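You operate a simulated robot arm through the tools that you are given. There is no shell and no other tool. Be economical: measure what you need, move in short steps, check, and stop when the job is done.

Carry out the task below with a simulated robot arm. There is one attempt and no reset: what you move stays moved.

## Task
Take the blue screw cap and leave it on top of the yellow trial weight on the top of the trestle table.

The check looks at the end state, three seconds after you hand in, the way a careful person would. Anything else that was tipped, shoved, dropped, spilled or broken makes it a failure. Lids that push on must go on centred and level and be pressed home; caps that screw on are set level and turned clockwise until they are tight.

## Robot
A 6-joint arm with a two-finger parallel gripper, fixed in place. Base frame: the origin is at the foot of the arm, x ahead of it, y to its left, z up; the work surface is at about z = 0. Readings come in m, degrees, newtons and seconds.
With the tool pointing down near the work surface it reaches from about 0.14 to 0.58 m from the base axis. Its first joint turns from -66.0 to 66.0 degrees. Payload 2.1 kg.
Tool frame: the origin (TCP) lies between the finger pads and is the grasp point; the fingertips stand 0.03 m ahead of it; z points along the fingers, y is the line along which they close. The gripper opens to 0.094 m. The fingers are 0.028 m wide and 0.01 m thick; the gripper's body (0.05 by 0.096 m) begins 0.055 m behind the TCP.
Orientation is that of the tool frame in the base frame, as a unit quaternion [x, y, z, w]. With the fingers straight down and closing along the base's y, the tool's x points along the base's -x, its y along +y and its z along -z.

## Interface
- The arm moves only by the tool drive_tool. Its argument "moves" is a list of rows, each an object of numbers (a shift or turn left out is 0, a gripper value left out holds the last): "gripper": the closure, from 0 (fully open) to 1 (shut); "dx", "dy", "dz": the shift along the tool's x, y, z in units of 30 mm (1.0 is 30 mm); "spin": the turn about the tool's z in units of 6 degrees (1.0 is 6 degrees). In form: [{"gripper": .., "dx": .., "dy": .., "dz": .., "spin": ..}, ...]. A call has 1 to 8 rows; each row shifts and turns the commanded pose from where the row before left it, along the tool's axes as they then stand. A call with a number of a shift or a turn outside -1 to 1 is refused whole. Rows are played at 5 a second. More than 0.05 m and 8.6 degrees between two rows, or a gripper value outside its range, and nothing of the call is played. A pose out of reach is approached as far as the arm can. The call stops where the force on the tool passes 40 N (or 10 N more than at its start, if that is more) or the arm is blocked; 0.2 s more then pass. The fingers move at their own pace (about 0.072 m/s each) and stop on an object; they squeeze with about 44 N. The grip force told is the motor's: it shows also when the fingers shut on nothing. Time passes only in rows, and 0.2 s behind the last, so rows that do not move let the fingers close. The reply holds the time, the measured pose of the TCP, the force on the tool along the base axes, the opening and the grip force, in the units named above and with some noise, and new pictures: "views" is both (left out), scene, wrist or none.
- Cameras (640 x 400 px; columns grow to the right, rows downward): "scene" is fixed at [0.0681, -0.3849, 0.4828]; the picture's right is [0.64, -0.77, 0.00], its down [-0.46, -0.38, -0.80] and it looks along [0.62, 0.51, -0.60] (base axes); focal length 366 px, centre (320, 200). "wrist" rides on the gripper at [0.076, 0.014, -0.103] in the tool frame; the picture's right is [-0.18, 0.98, 0.00], its down [-0.75, -0.14, -0.64] and it looks along [-0.63, -0.12, 0.77] (tool axes); focal length 243 px, centre (320, 200). There is no depth. A picture from a camera that has moved, and an enlarged one, comes with that camera's place and axes in the base frame and with its lens.
- close_up(camera, box): a new picture of the part [left, top, right, bottom] of that camera's present view, enlarged. It takes no simulated time.
- close_job(): hands the job in; it is judged then, once.

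Go step by step. Nothing tells you positions but the pictures and the camera data: compare them with the known pose of the tool, close in by small moves and look again before you grip or let go. The budget is 90 turns and 170 pictures, counting those below and the enlarged ones. Unless the task says otherwise, let go and move clear before handing in, and close with one line.

The tools are called after "Emit:" as a command line: name --argument value ..., lists and objects as JSON in quotes. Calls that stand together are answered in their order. drive_tool: Moves the arm, as the interface text tells. Its arguments: {"type":"object","properties":{"moves":{"type":"array","items":{"type":"object","properties":{"gripper":{"type":"number"},"dx":{"type":"number"},"dy":{"type":"number"},"dz":{"type":"number"},"spin":{"type":"number"}}}},"views":{"type":"string","enum":["both","scene","wrist","none"]}},"required":["moves"]} The other tools are called the same way: close_up (camera, box) takes an enlarged picture of a part of a camera's view; close_job () hands the job in.

At the start:

```text
t: 0.0
eef_pos: [0.2795, -0.1365, 0.2897]
tcp_rot: [0.0, 1.0, 0.001, 0.001]
force: [-0.1, 0.6, 0.3]
width: 0.0938
grip_force: 0.0
```

scene: 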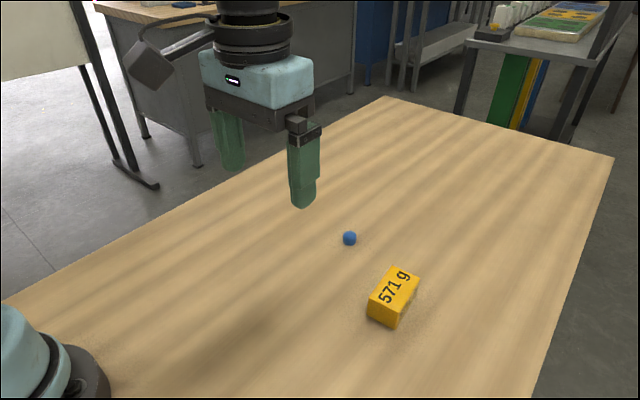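
wrist: 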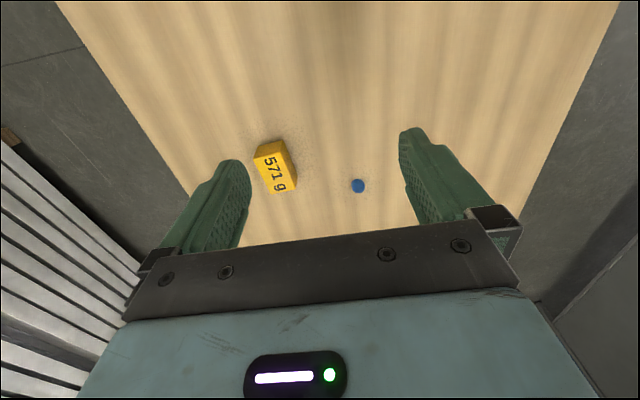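

I see the blue cap at about (0.50, -0.10) and the yellow weight at about (0.44, -0.24), both on the wooden table. I'll take close-ups to refine their sizes and positions.

Emit:
close_up --camera "scene" --box '[320, 220, 440, 340]'

Emit:
close_up --camera "wrist" --box '[240, 120, 400, 220]'

```text
3.33 times, centred on (380, 280) of scene
camera zoom: at [0.0681, -0.3849, 0.4828], right [0.64, -0.77, 0.0], down [-0.46, -0.38, -0.8], along [0.62, 0.51, -0.6], focal length 1218 px, centre (120, -67)
```

zoom: 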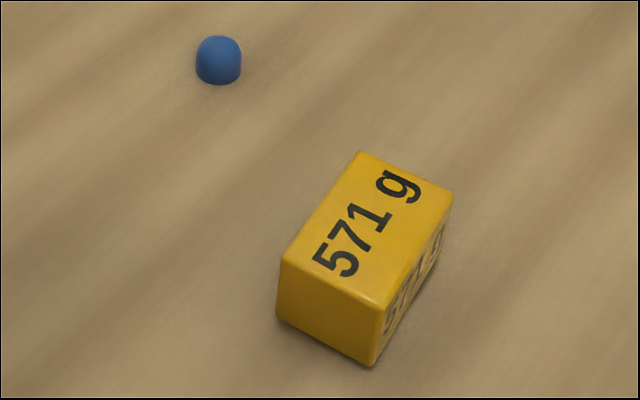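

```text
4.00 times, centred on (320, 170) of wrist
camera zoom: at [0.2031, -0.1233, 0.3916], right [0.18, 0.98, 0.0], down [0.75, -0.14, 0.64], along [0.63, -0.12, -0.77], focal length 970 px, centre (320, 320)
```

zoom: 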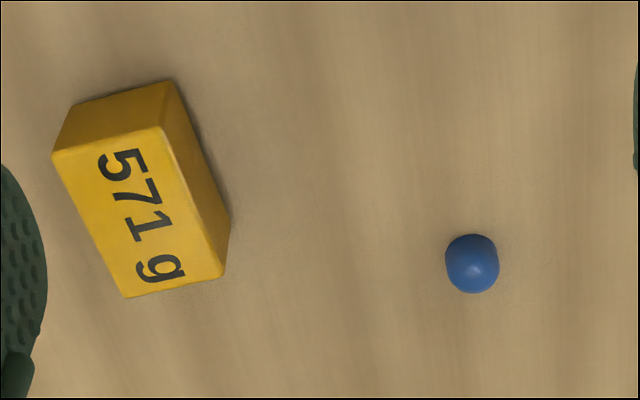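

The cap is about 26 mm wide, dome up, at about (0.497, -0.103). I'll move above it and stay high.

Emit:
drive_tool --moves '[{"gripper": 0, "dx": -0.9, "dy": 0.14, "dz": 0.65}, {"dx": -0.9, "dy": 0.14, "dz": 0.65}, {"dx": -0.9, "dy": 0.14, "dz": 0.65}, {"dx": -0.9, "dy": 0.14, "dz": 0.65}, {"dx": -0.9, "dy": 0.14, "dz": 0.65}, {"dx": -0.9, "dy": 0.14, "dz": 0.65}, {"dx": -0.9, "dy": 0.14, "dz": 0.65}, {"dx": -0.9, "dy": 0.14, "dz": 0.65}]'

```text
t: 1.8
eef_pos: [0.4971, -0.1016, 0.1334]
tcp_rot: [0.0, 1.0, 0.001, 0.001]
force: [0.1, -0.4, 0.3]
width: 0.0939
grip_force: 0.0
camera wrist: at [0.4204, -0.0888, 0.2339], right [0.18, 0.98, 0.0], down [0.75, -0.14, 0.64], along [0.63, -0.12, -0.77], focal length 243 px, centre (320, 200)
```

scene: 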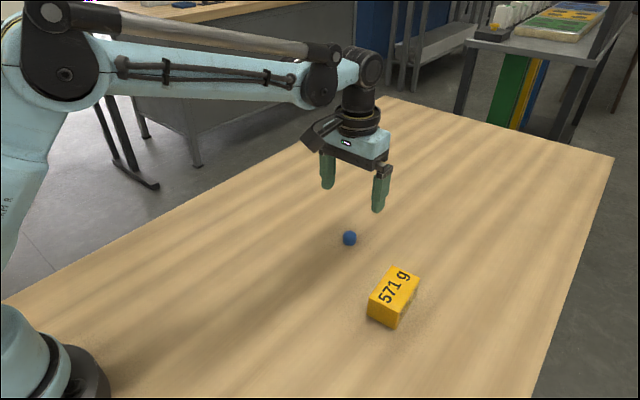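
wrist: 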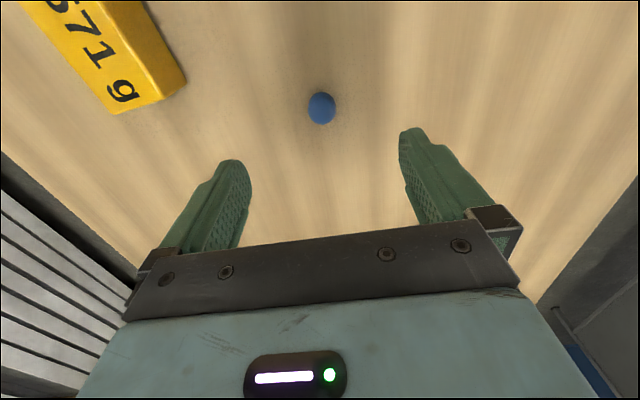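

Emit:
close_up --camera "wrist" --box '[270, 70, 370, 133]'

Emit:
close_up --camera "scene" --box '[310, 170, 430, 245]'

```text
6.35 times, centred on (320, 102) of wrist
camera zoom: at [0.4204, -0.0888, 0.2339], right [0.18, 0.98, 0.0], down [0.75, -0.14, 0.64], along [0.63, -0.12, -0.77], focal length 1540 px, centre (320, 825)
```

zoom: 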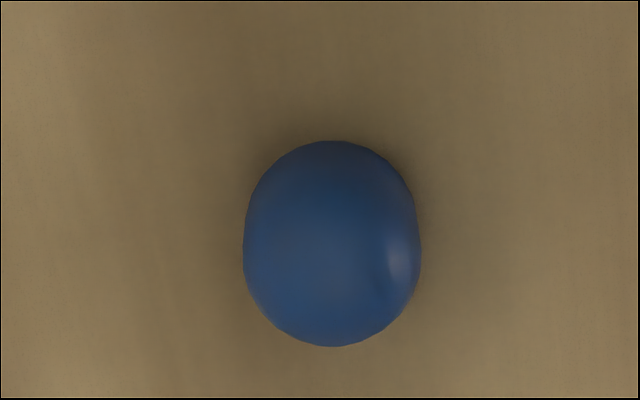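

```text
5.33 times, centred on (370, 208) of scene
camera zoom: at [0.0681, -0.3849, 0.4828], right [0.64, -0.77, 0.0], down [-0.46, -0.38, -0.8], along [0.62, 0.51, -0.6], focal length 1949 px, centre (53, 160)
```

zoom: 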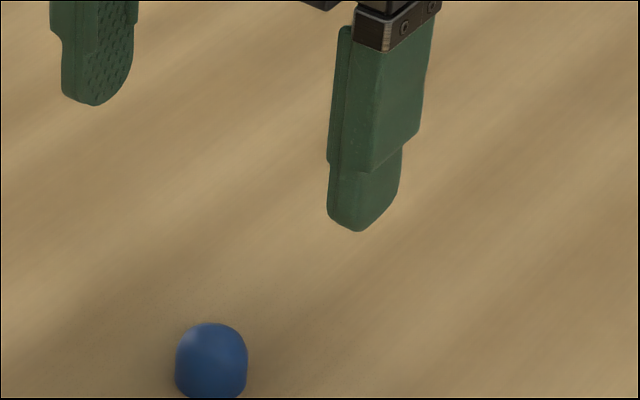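

The cap sits directly under the TCP. I'll descend to z of about 0.035 and check before closing.

Emit:
drive_tool --moves '[{"dz": 0.8}, {"dz": 0.8}, {"dz": 0.8}, {"dz": 0.6}, {"dz": 0.25}, {}]'

```text
t: 3.2
eef_pos: [0.4953, -0.1013, 0.0367]
tcp_rot: [0.001, 1.0, 0.001, 0.001]
force: [-0.2, -0.6, 0.5]
width: 0.0942
grip_force: 0.1
camera wrist: at [0.42, -0.0889, 0.1379], right [0.18, 0.98, 0.0], down [0.75, -0.14, 0.64], along [0.63, -0.12, -0.77], focal length 243 px, centre (320, 200)
```

scene: 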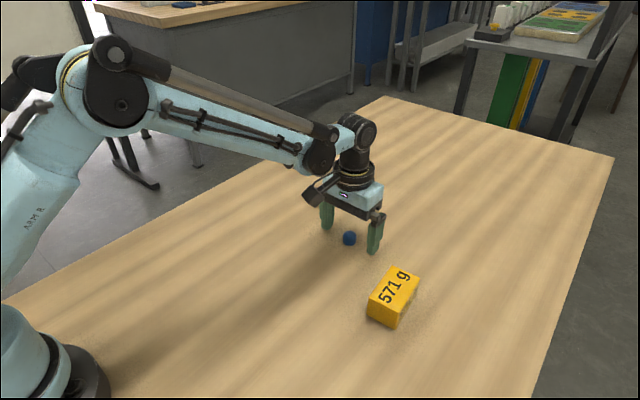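
wrist: 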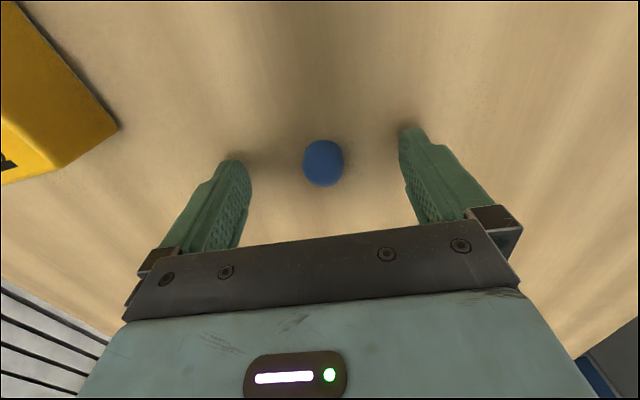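

The cap is centred between the fingers, so I'll close on it.

Emit:
drive_tool --moves '[{"gripper": 0.5}, {"gripper": 0.7}, {"gripper": 1}, {"gripper": 1}, {"gripper": 1}]'

```text
t: 4.4
eef_pos: [0.4962, -0.1011, 0.0377]
tcp_rot: [0.0, 1.0, 0.0, 0.001]
force: [0.4, -0.5, -0.2]
width: 0.0189
grip_force: 43.9
camera wrist: at [0.42, -0.089, 0.138], right [0.18, 0.98, 0.0], down [0.75, -0.14, 0.64], along [0.63, -0.12, -0.77], focal length 243 px, centre (320, 200)
```

scene: 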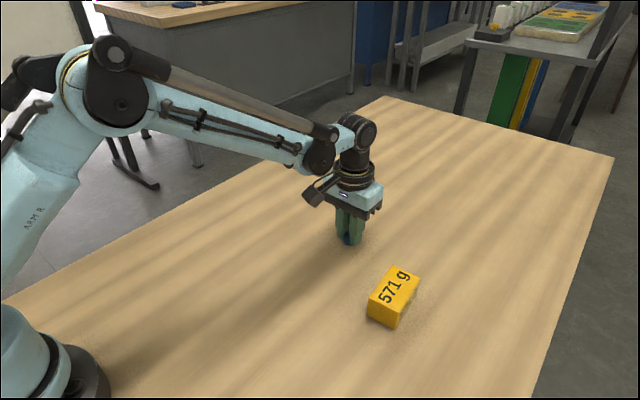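
wrist: 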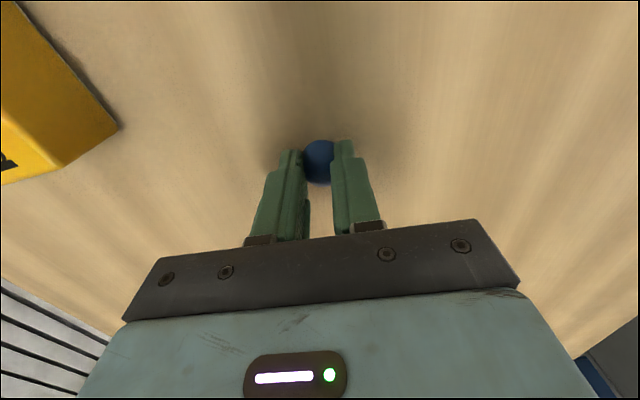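

The opening reads 19 mm, narrower than the 25 mm cap I estimated, so I'll check the grip closely.

Emit:
close_up --camera "wrist" --box '[260, 120, 390, 200]'

Emit:
close_up --camera "scene" --box '[310, 195, 390, 255]'

```text
4.92 times, centred on (325, 160) of wrist
camera zoom: at [0.42, -0.089, 0.138], right [0.18, 0.98, 0.0], down [0.75, -0.14, 0.64], along [0.63, -0.12, -0.77], focal length 1194 px, centre (295, 397)
```

zoom: 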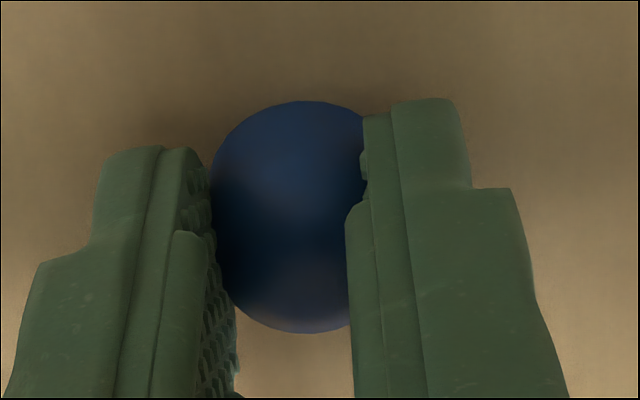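

```text
6.67 times, centred on (350, 225) of scene
camera zoom: at [0.0681, -0.3849, 0.4828], right [0.64, -0.77, 0.0], down [-0.46, -0.38, -0.8], along [0.62, 0.51, -0.6], focal length 2436 px, centre (120, 33)
```

zoom: 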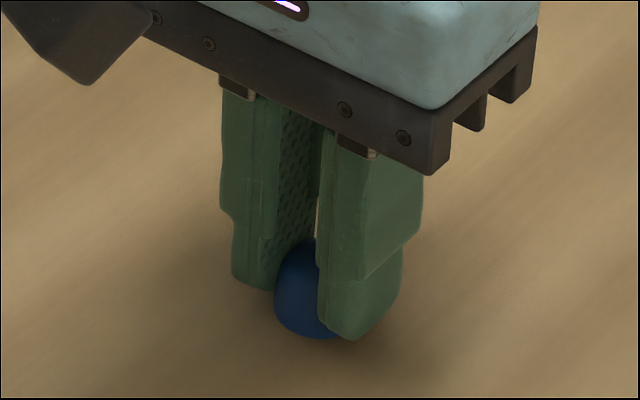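

The cap is between the pads near the fingertips. I'll lift gently and check that it holds.

Emit:
drive_tool --moves '[{"dz": -0.3}, {"dz": -0.5}, {"dz": -0.8}, {"dz": -0.8}, {}]'

Emit:
close_up --camera "wrist" --box '[260, 120, 390, 200]'

Emit:
close_up --camera "scene" --box '[300, 150, 420, 250]'

```text
t: 5.6
eef_pos: [0.4963, -0.1043, 0.1108]
tcp_rot: [0.0, 1.0, 0.001, 0.0]
force: [0.0, 0.2, 0.7]
width: 0.0185
grip_force: 44.4
camera wrist: at [0.4203, -0.0904, 0.2121], right [0.18, 0.98, 0.0], down [0.75, -0.14, 0.64], along [0.63, -0.12, -0.77], focal length 243 px, centre (320, 200)
```

scene: 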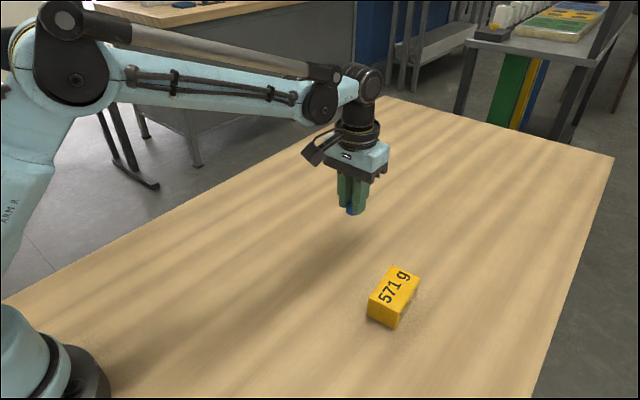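
wrist: 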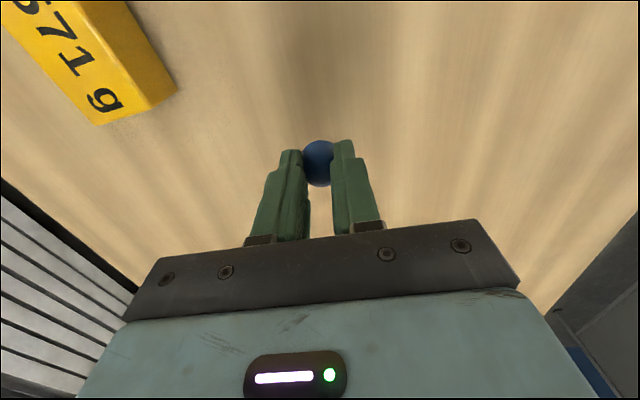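

```text
4.92 times, centred on (325, 160) of wrist
camera zoom: at [0.4203, -0.0904, 0.2121], right [0.18, 0.98, 0.0], down [0.75, -0.14, 0.64], along [0.63, -0.12, -0.77], focal length 1194 px, centre (295, 397)
```

zoom: 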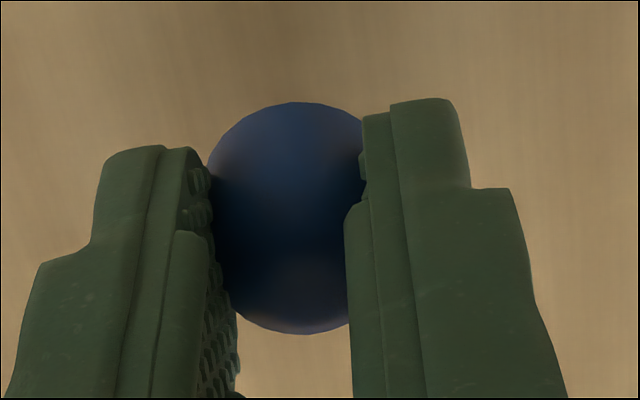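

```text
4.00 times, centred on (360, 200) of scene
camera zoom: at [0.0681, -0.3849, 0.4828], right [0.64, -0.77, 0.0], down [-0.46, -0.38, -0.8], along [0.62, 0.51, -0.6], focal length 1462 px, centre (160, 200)
```

zoom: 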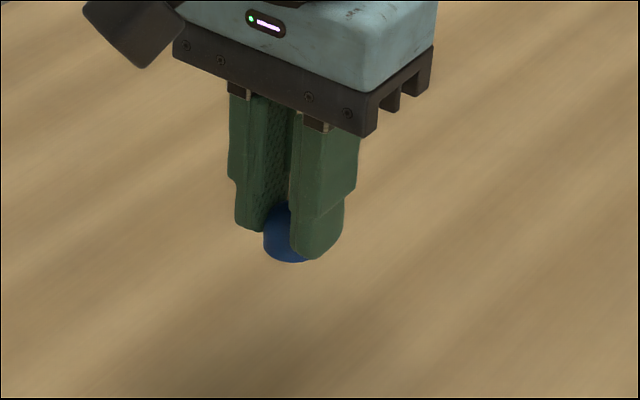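

The cap is held firmly and lifted level. I'll carry it over the weight at about (0.427, -0.240).

Emit:
drive_tool --moves '[{"dz": -0.7}, {"dx": 0.46, "dy": -0.9}, {"dx": 0.46, "dy": -0.9}, {"dx": 0.46, "dy": -0.9}, {"dx": 0.46, "dy": -0.9}, {"dx": 0.46, "dy": -0.9}, {}]'

Emit:
close_up --camera "wrist" --box '[220, 40, 420, 165]'

Emit:
close_up --camera "scene" --box '[340, 200, 460, 340]'

```text
t: 7.2
eef_pos: [0.4254, -0.2376, 0.1301]
tcp_rot: [-0.001, 1.0, 0.0, 0.0]
force: [-0.7, -0.2, 1.1]
width: 0.0187
grip_force: 44.1
camera wrist: at [0.3494, -0.2247, 0.231], right [0.18, 0.98, 0.0], down [0.75, -0.14, 0.64], along [0.63, -0.12, -0.77], focal length 243 px, centre (320, 200)
```

scene: 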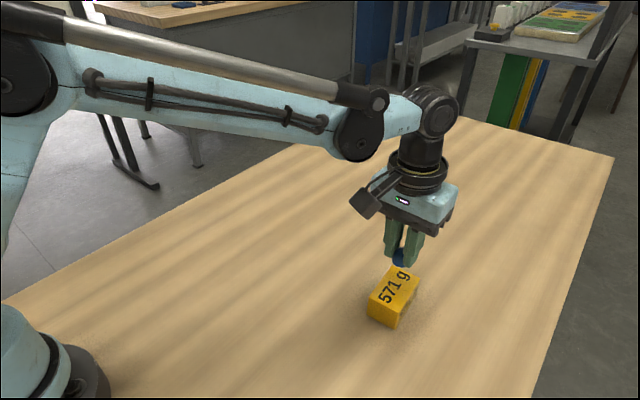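
wrist: 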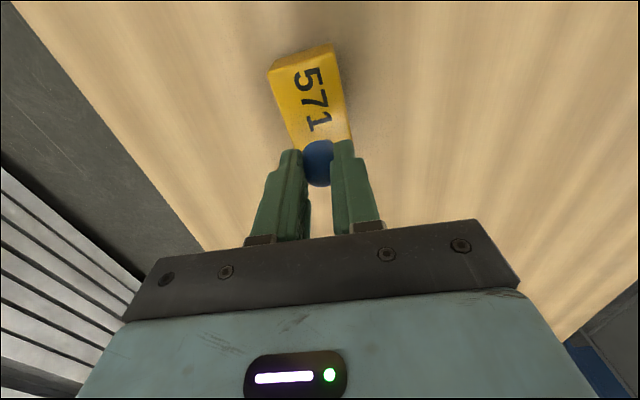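

```text
3.20 times, centred on (320, 102) of wrist
camera zoom: at [0.3494, -0.2247, 0.231], right [0.18, 0.98, 0.0], down [0.75, -0.14, 0.64], along [0.63, -0.12, -0.77], focal length 776 px, centre (320, 512)
```

zoom: 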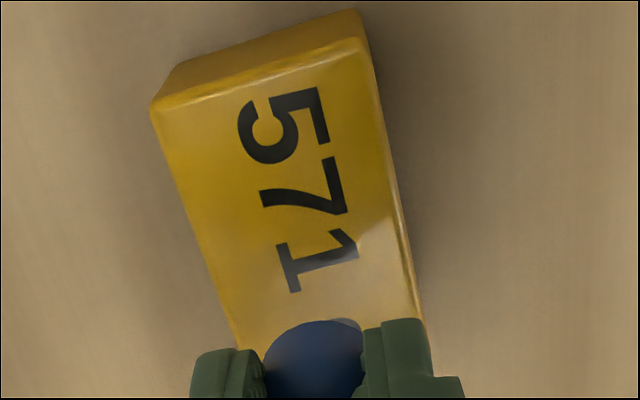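

```text
2.86 times, centred on (400, 270) of scene
camera zoom: at [0.0681, -0.3849, 0.4828], right [0.64, -0.77, 0.0], down [-0.46, -0.38, -0.8], along [0.62, 0.51, -0.6], focal length 1044 px, centre (91, 0)
```

zoom: 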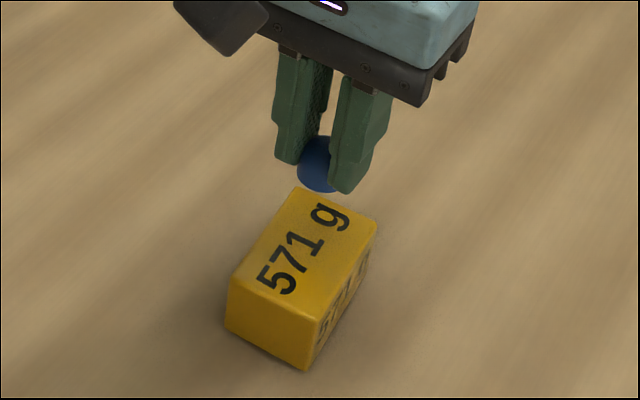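

The weight's top is about 78 × 46 mm, centred near (0.421, -0.243) with its height at about 0.040. I'll adjust onto that centre and lower partway.

Emit:
drive_tool --moves '[{"dx": 0.15, "dy": -0.18}, {"dz": 0.6}, {"dz": 0.6}, {}]'

Emit:
close_up --camera "wrist" --box '[220, 60, 420, 185]'

Emit:
close_up --camera "scene" --box '[340, 240, 440, 340]'

```text
t: 8.2
eef_pos: [0.4217, -0.2418, 0.0934]
tcp_rot: [0.0, 1.0, 0.001, 0.001]
force: [0.1, 0.3, -0.6]
width: 0.0183
grip_force: 44.0
camera wrist: at [0.3452, -0.2295, 0.1948], right [0.18, 0.98, 0.0], down [0.75, -0.14, 0.64], along [0.63, -0.12, -0.77], focal length 243 px, centre (320, 200)
```

scene: 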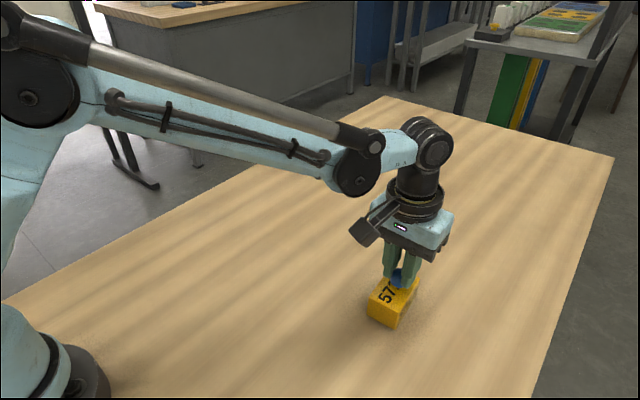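
wrist: 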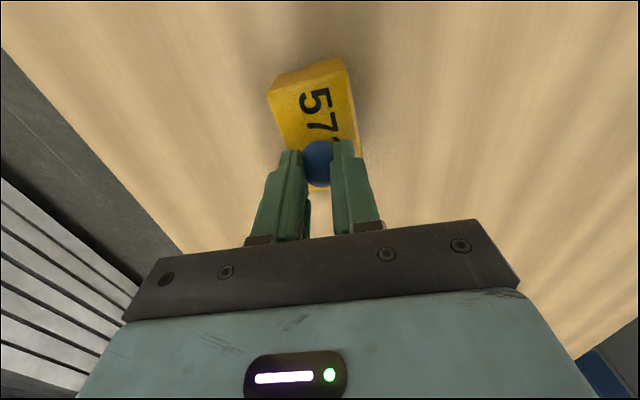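

```text
3.20 times, centred on (320, 122) of wrist
camera zoom: at [0.3452, -0.2295, 0.1948], right [0.18, 0.98, 0.0], down [0.75, -0.14, 0.64], along [0.63, -0.12, -0.77], focal length 776 px, centre (320, 448)
```

zoom: 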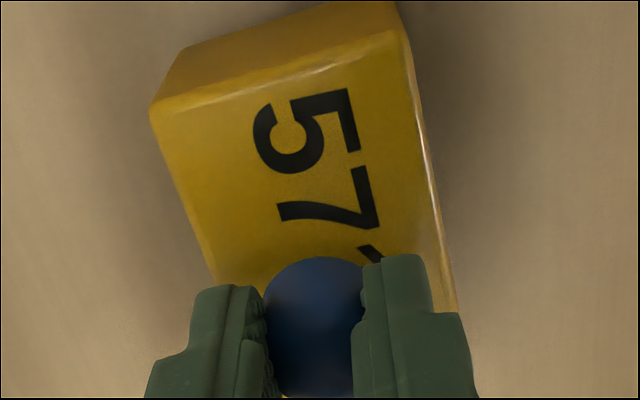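

```text
4.00 times, centred on (390, 290) of scene
camera zoom: at [0.0681, -0.3849, 0.4828], right [0.64, -0.77, 0.0], down [-0.46, -0.38, -0.8], along [0.62, 0.51, -0.6], focal length 1462 px, centre (40, -160)
```

zoom: 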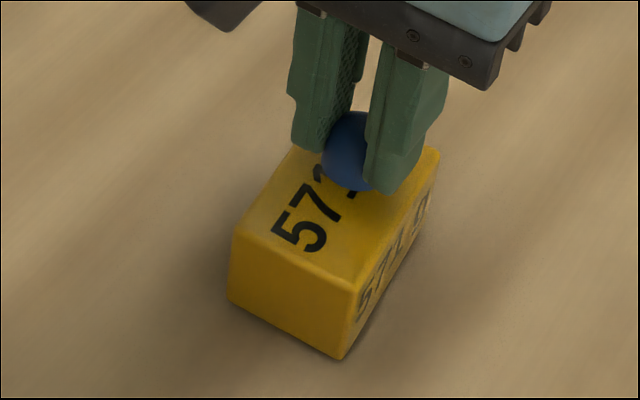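

It lines up well. I'll lower in small steps until contact.

Emit:
drive_tool --moves '[{"dz": 0.2}, {"dz": 0.13}, {"dz": 0.1}, {}]'

Emit:
close_up --camera "scene" --box '[340, 240, 440, 340]'

```text
t: 9.1
eef_pos: [0.4219, -0.2425, 0.0826]
tcp_rot: [0.001, 1.0, 0.001, 0.0]
force: [-0.4, -0.8, 13.3]
width: 0.0216
grip_force: 43.8
stopped in row 4: the force on the tool passed its limit (the readings are from after the stop); the commanded pose is now the measured one
camera wrist: at [0.3462, -0.2297, 0.1845], right [0.18, 0.98, 0.0], down [0.75, -0.14, 0.64], along [0.63, -0.12, -0.77], focal length 243 px, centre (320, 200)
```

scene: 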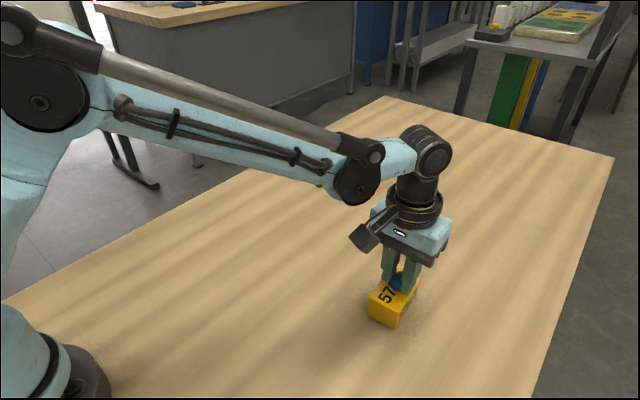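
wrist: 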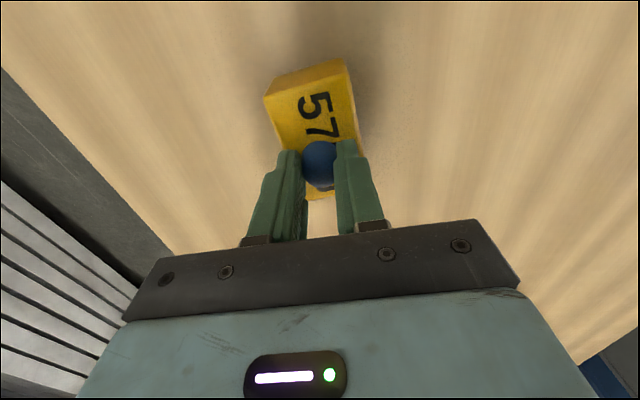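

```text
4.00 times, centred on (390, 290) of scene
camera zoom: at [0.068, -0.3849, 0.4828], right [0.64, -0.77, 0.0], down [-0.46, -0.38, -0.8], along [0.62, 0.51, -0.6], focal length 1462 px, centre (40, -160)
```

zoom: 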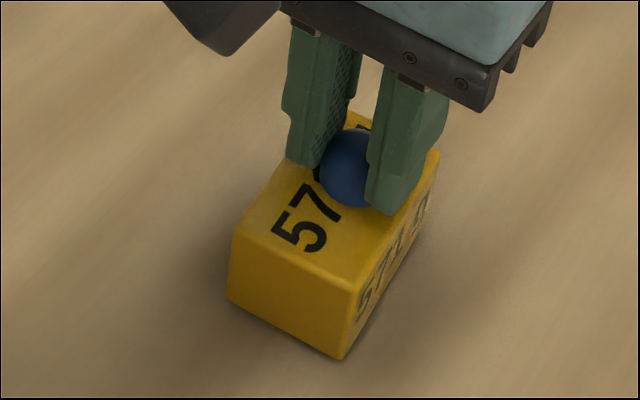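

It made contact, but the opening grew from 18 to 22 mm, so the cap may have tilted. I'll look closely.

Emit:
close_up --camera "wrist" --box '[270, 120, 380, 200]'

Emit:
close_up --camera "scene" --box '[375, 260, 415, 300]'

```text
5.00 times, centred on (325, 160) of wrist
camera zoom: at [0.3462, -0.2297, 0.1845], right [0.18, 0.98, 0.0], down [0.75, -0.14, 0.64], along [0.63, -0.12, -0.77], focal length 1213 px, centre (295, 400)
```

zoom: 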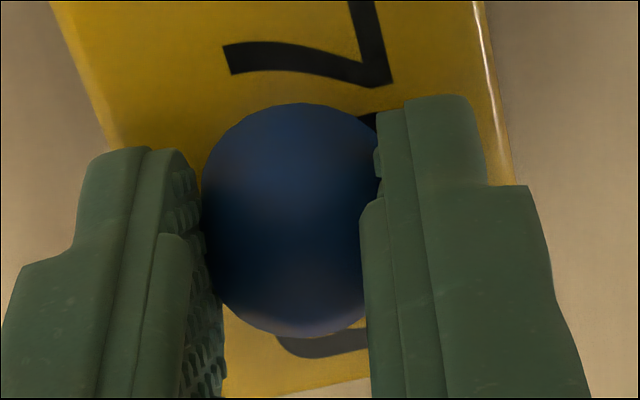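

```text
10.00 times, centred on (395, 280) of scene
camera zoom: at [0.068, -0.3849, 0.4828], right [0.64, -0.77, 0.0], down [-0.46, -0.38, -0.8], along [0.62, 0.51, -0.6], focal length 3655 px, centre (-430, -600)
```

zoom: 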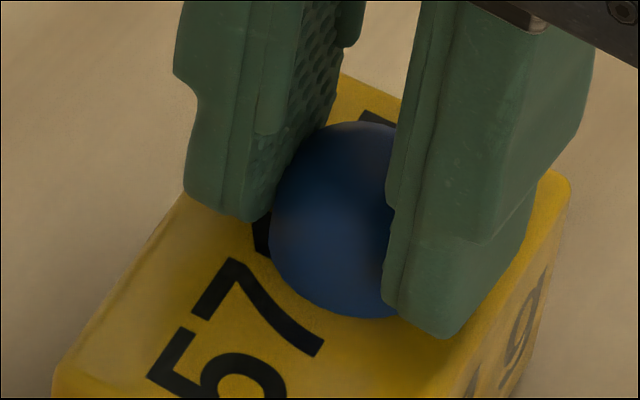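

The cap looks seated on the weight, gripped around its dome. I'll open the fingers slightly and check that it stands by itself.

Emit:
drive_tool --moves '[{"dz": -0.02}, {"gripper": 0.74}, {"gripper": 0.7}, {"gripper": 0.66}, {}]'

Emit:
close_up --camera "wrist" --box '[270, 120, 380, 200]'

Emit:
close_up --camera "scene" --box '[375, 260, 415, 300]'

```text
t: 10.3
eef_pos: [0.4235, -0.2413, 0.0828]
tcp_rot: [0.0, 1.0, 0.001, 0.001]
force: [0.4, -0.1, -1.1]
width: 0.0322
grip_force: 0.1
camera wrist: at [0.3463, -0.2297, 0.1846], right [0.18, 0.98, 0.0], down [0.75, -0.14, 0.64], along [0.63, -0.12, -0.77], focal length 243 px, centre (320, 200)
```

scene: 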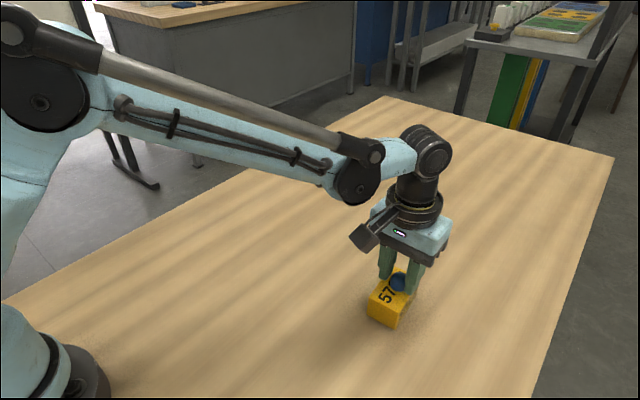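
wrist: 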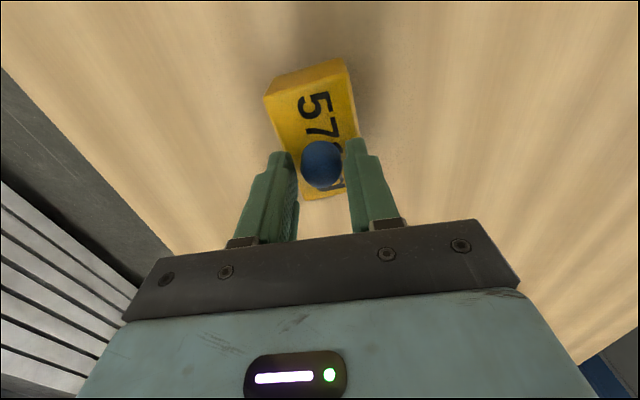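

```text
5.00 times, centred on (325, 160) of wrist
camera zoom: at [0.3463, -0.2297, 0.1846], right [0.18, 0.98, 0.0], down [0.75, -0.14, 0.64], along [0.63, -0.12, -0.77], focal length 1213 px, centre (295, 400)
```

zoom: 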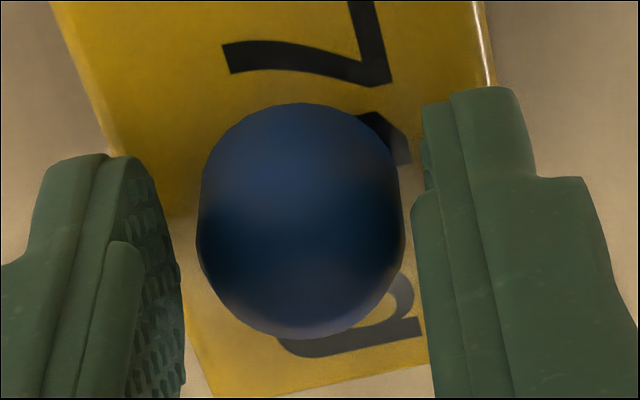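

```text
10.00 times, centred on (395, 280) of scene
camera zoom: at [0.0681, -0.3849, 0.4828], right [0.64, -0.77, 0.0], down [-0.46, -0.38, -0.8], along [0.62, 0.51, -0.6], focal length 3655 px, centre (-430, -600)
```

zoom: 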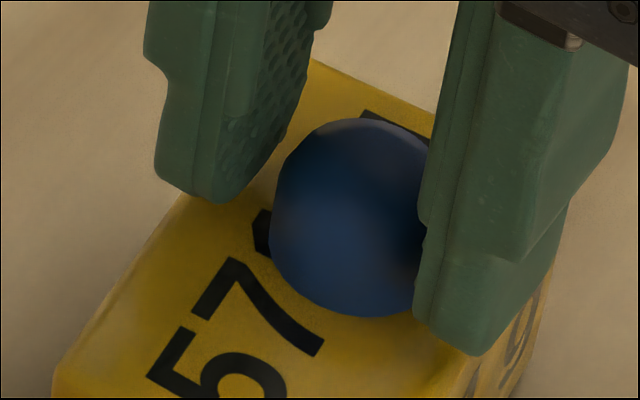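

The cap stands by itself with both fingers off it. I'll open wider and rise straight up.

Emit:
drive_tool --moves '[{"gripper": 0.4}, {"gripper": 0.3}, {"dz": -0.4}, {"dz": -0.8}, {"dz": -0.9}, {"dz": -0.9}, {"dx": 0.8, "dz": -0.6}, {}]'

Emit:
close_up --camera "scene" --box '[350, 240, 440, 340]'

Emit:
close_up --camera "wrist" --box '[240, 80, 400, 200]'

```text
t: 12.1
eef_pos: [0.3983, -0.2425, 0.1899]
tcp_rot: [0.0, 1.0, 0.001, 0.001]
force: [0.3, 0.4, 0.7]
width: 0.0659
grip_force: 0.1
camera wrist: at [0.3216, -0.2293, 0.2916], right [0.18, 0.98, 0.0], down [0.75, -0.14, 0.64], along [0.63, -0.12, -0.77], focal length 243 px, centre (320, 200)
```

scene: 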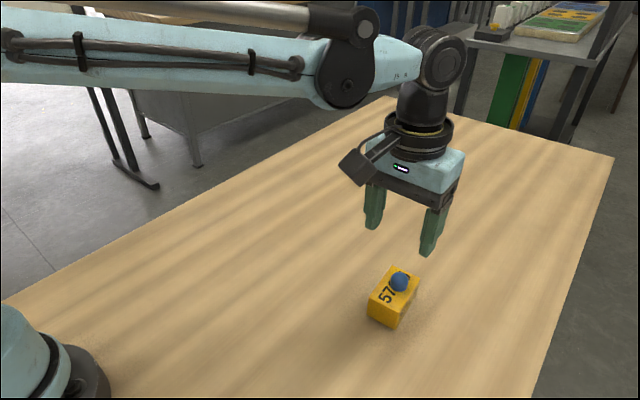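
wrist: 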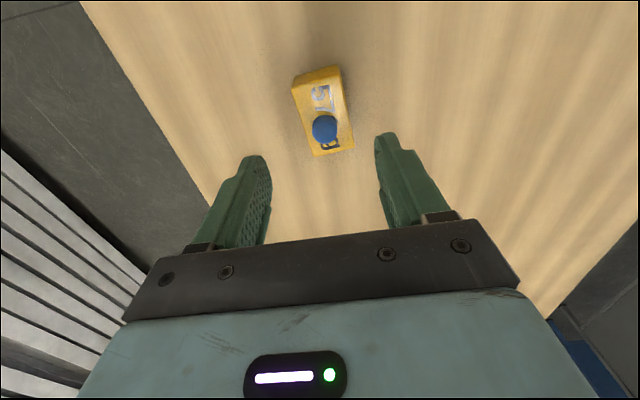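

```text
4.00 times, centred on (395, 290) of scene
camera zoom: at [0.0681, -0.3849, 0.4828], right [0.64, -0.77, 0.0], down [-0.46, -0.38, -0.8], along [0.62, 0.51, -0.6], focal length 1462 px, centre (20, -160)
```

zoom: 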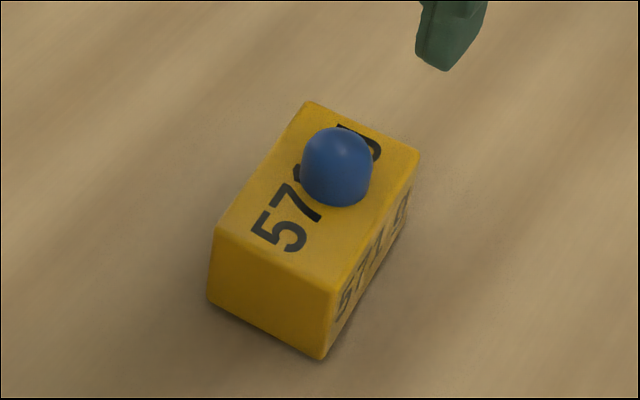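

```text
3.33 times, centred on (320, 140) of wrist
camera zoom: at [0.3216, -0.2293, 0.2916], right [0.18, 0.98, 0.0], down [0.75, -0.14, 0.64], along [0.63, -0.12, -0.77], focal length 809 px, centre (320, 400)
```

zoom: 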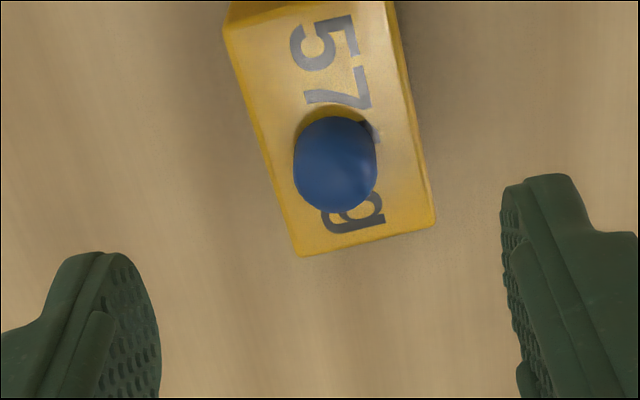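

The cap stands upright on top of the weight, well inside its edges, and the gripper is clear. I'm handing in.

Emit:
close_job

```text
The job is handed in.
```

The blue screw cap is standing upright on top of the yellow trial weight, the gripper is clear of it, and nothing else was disturbed.
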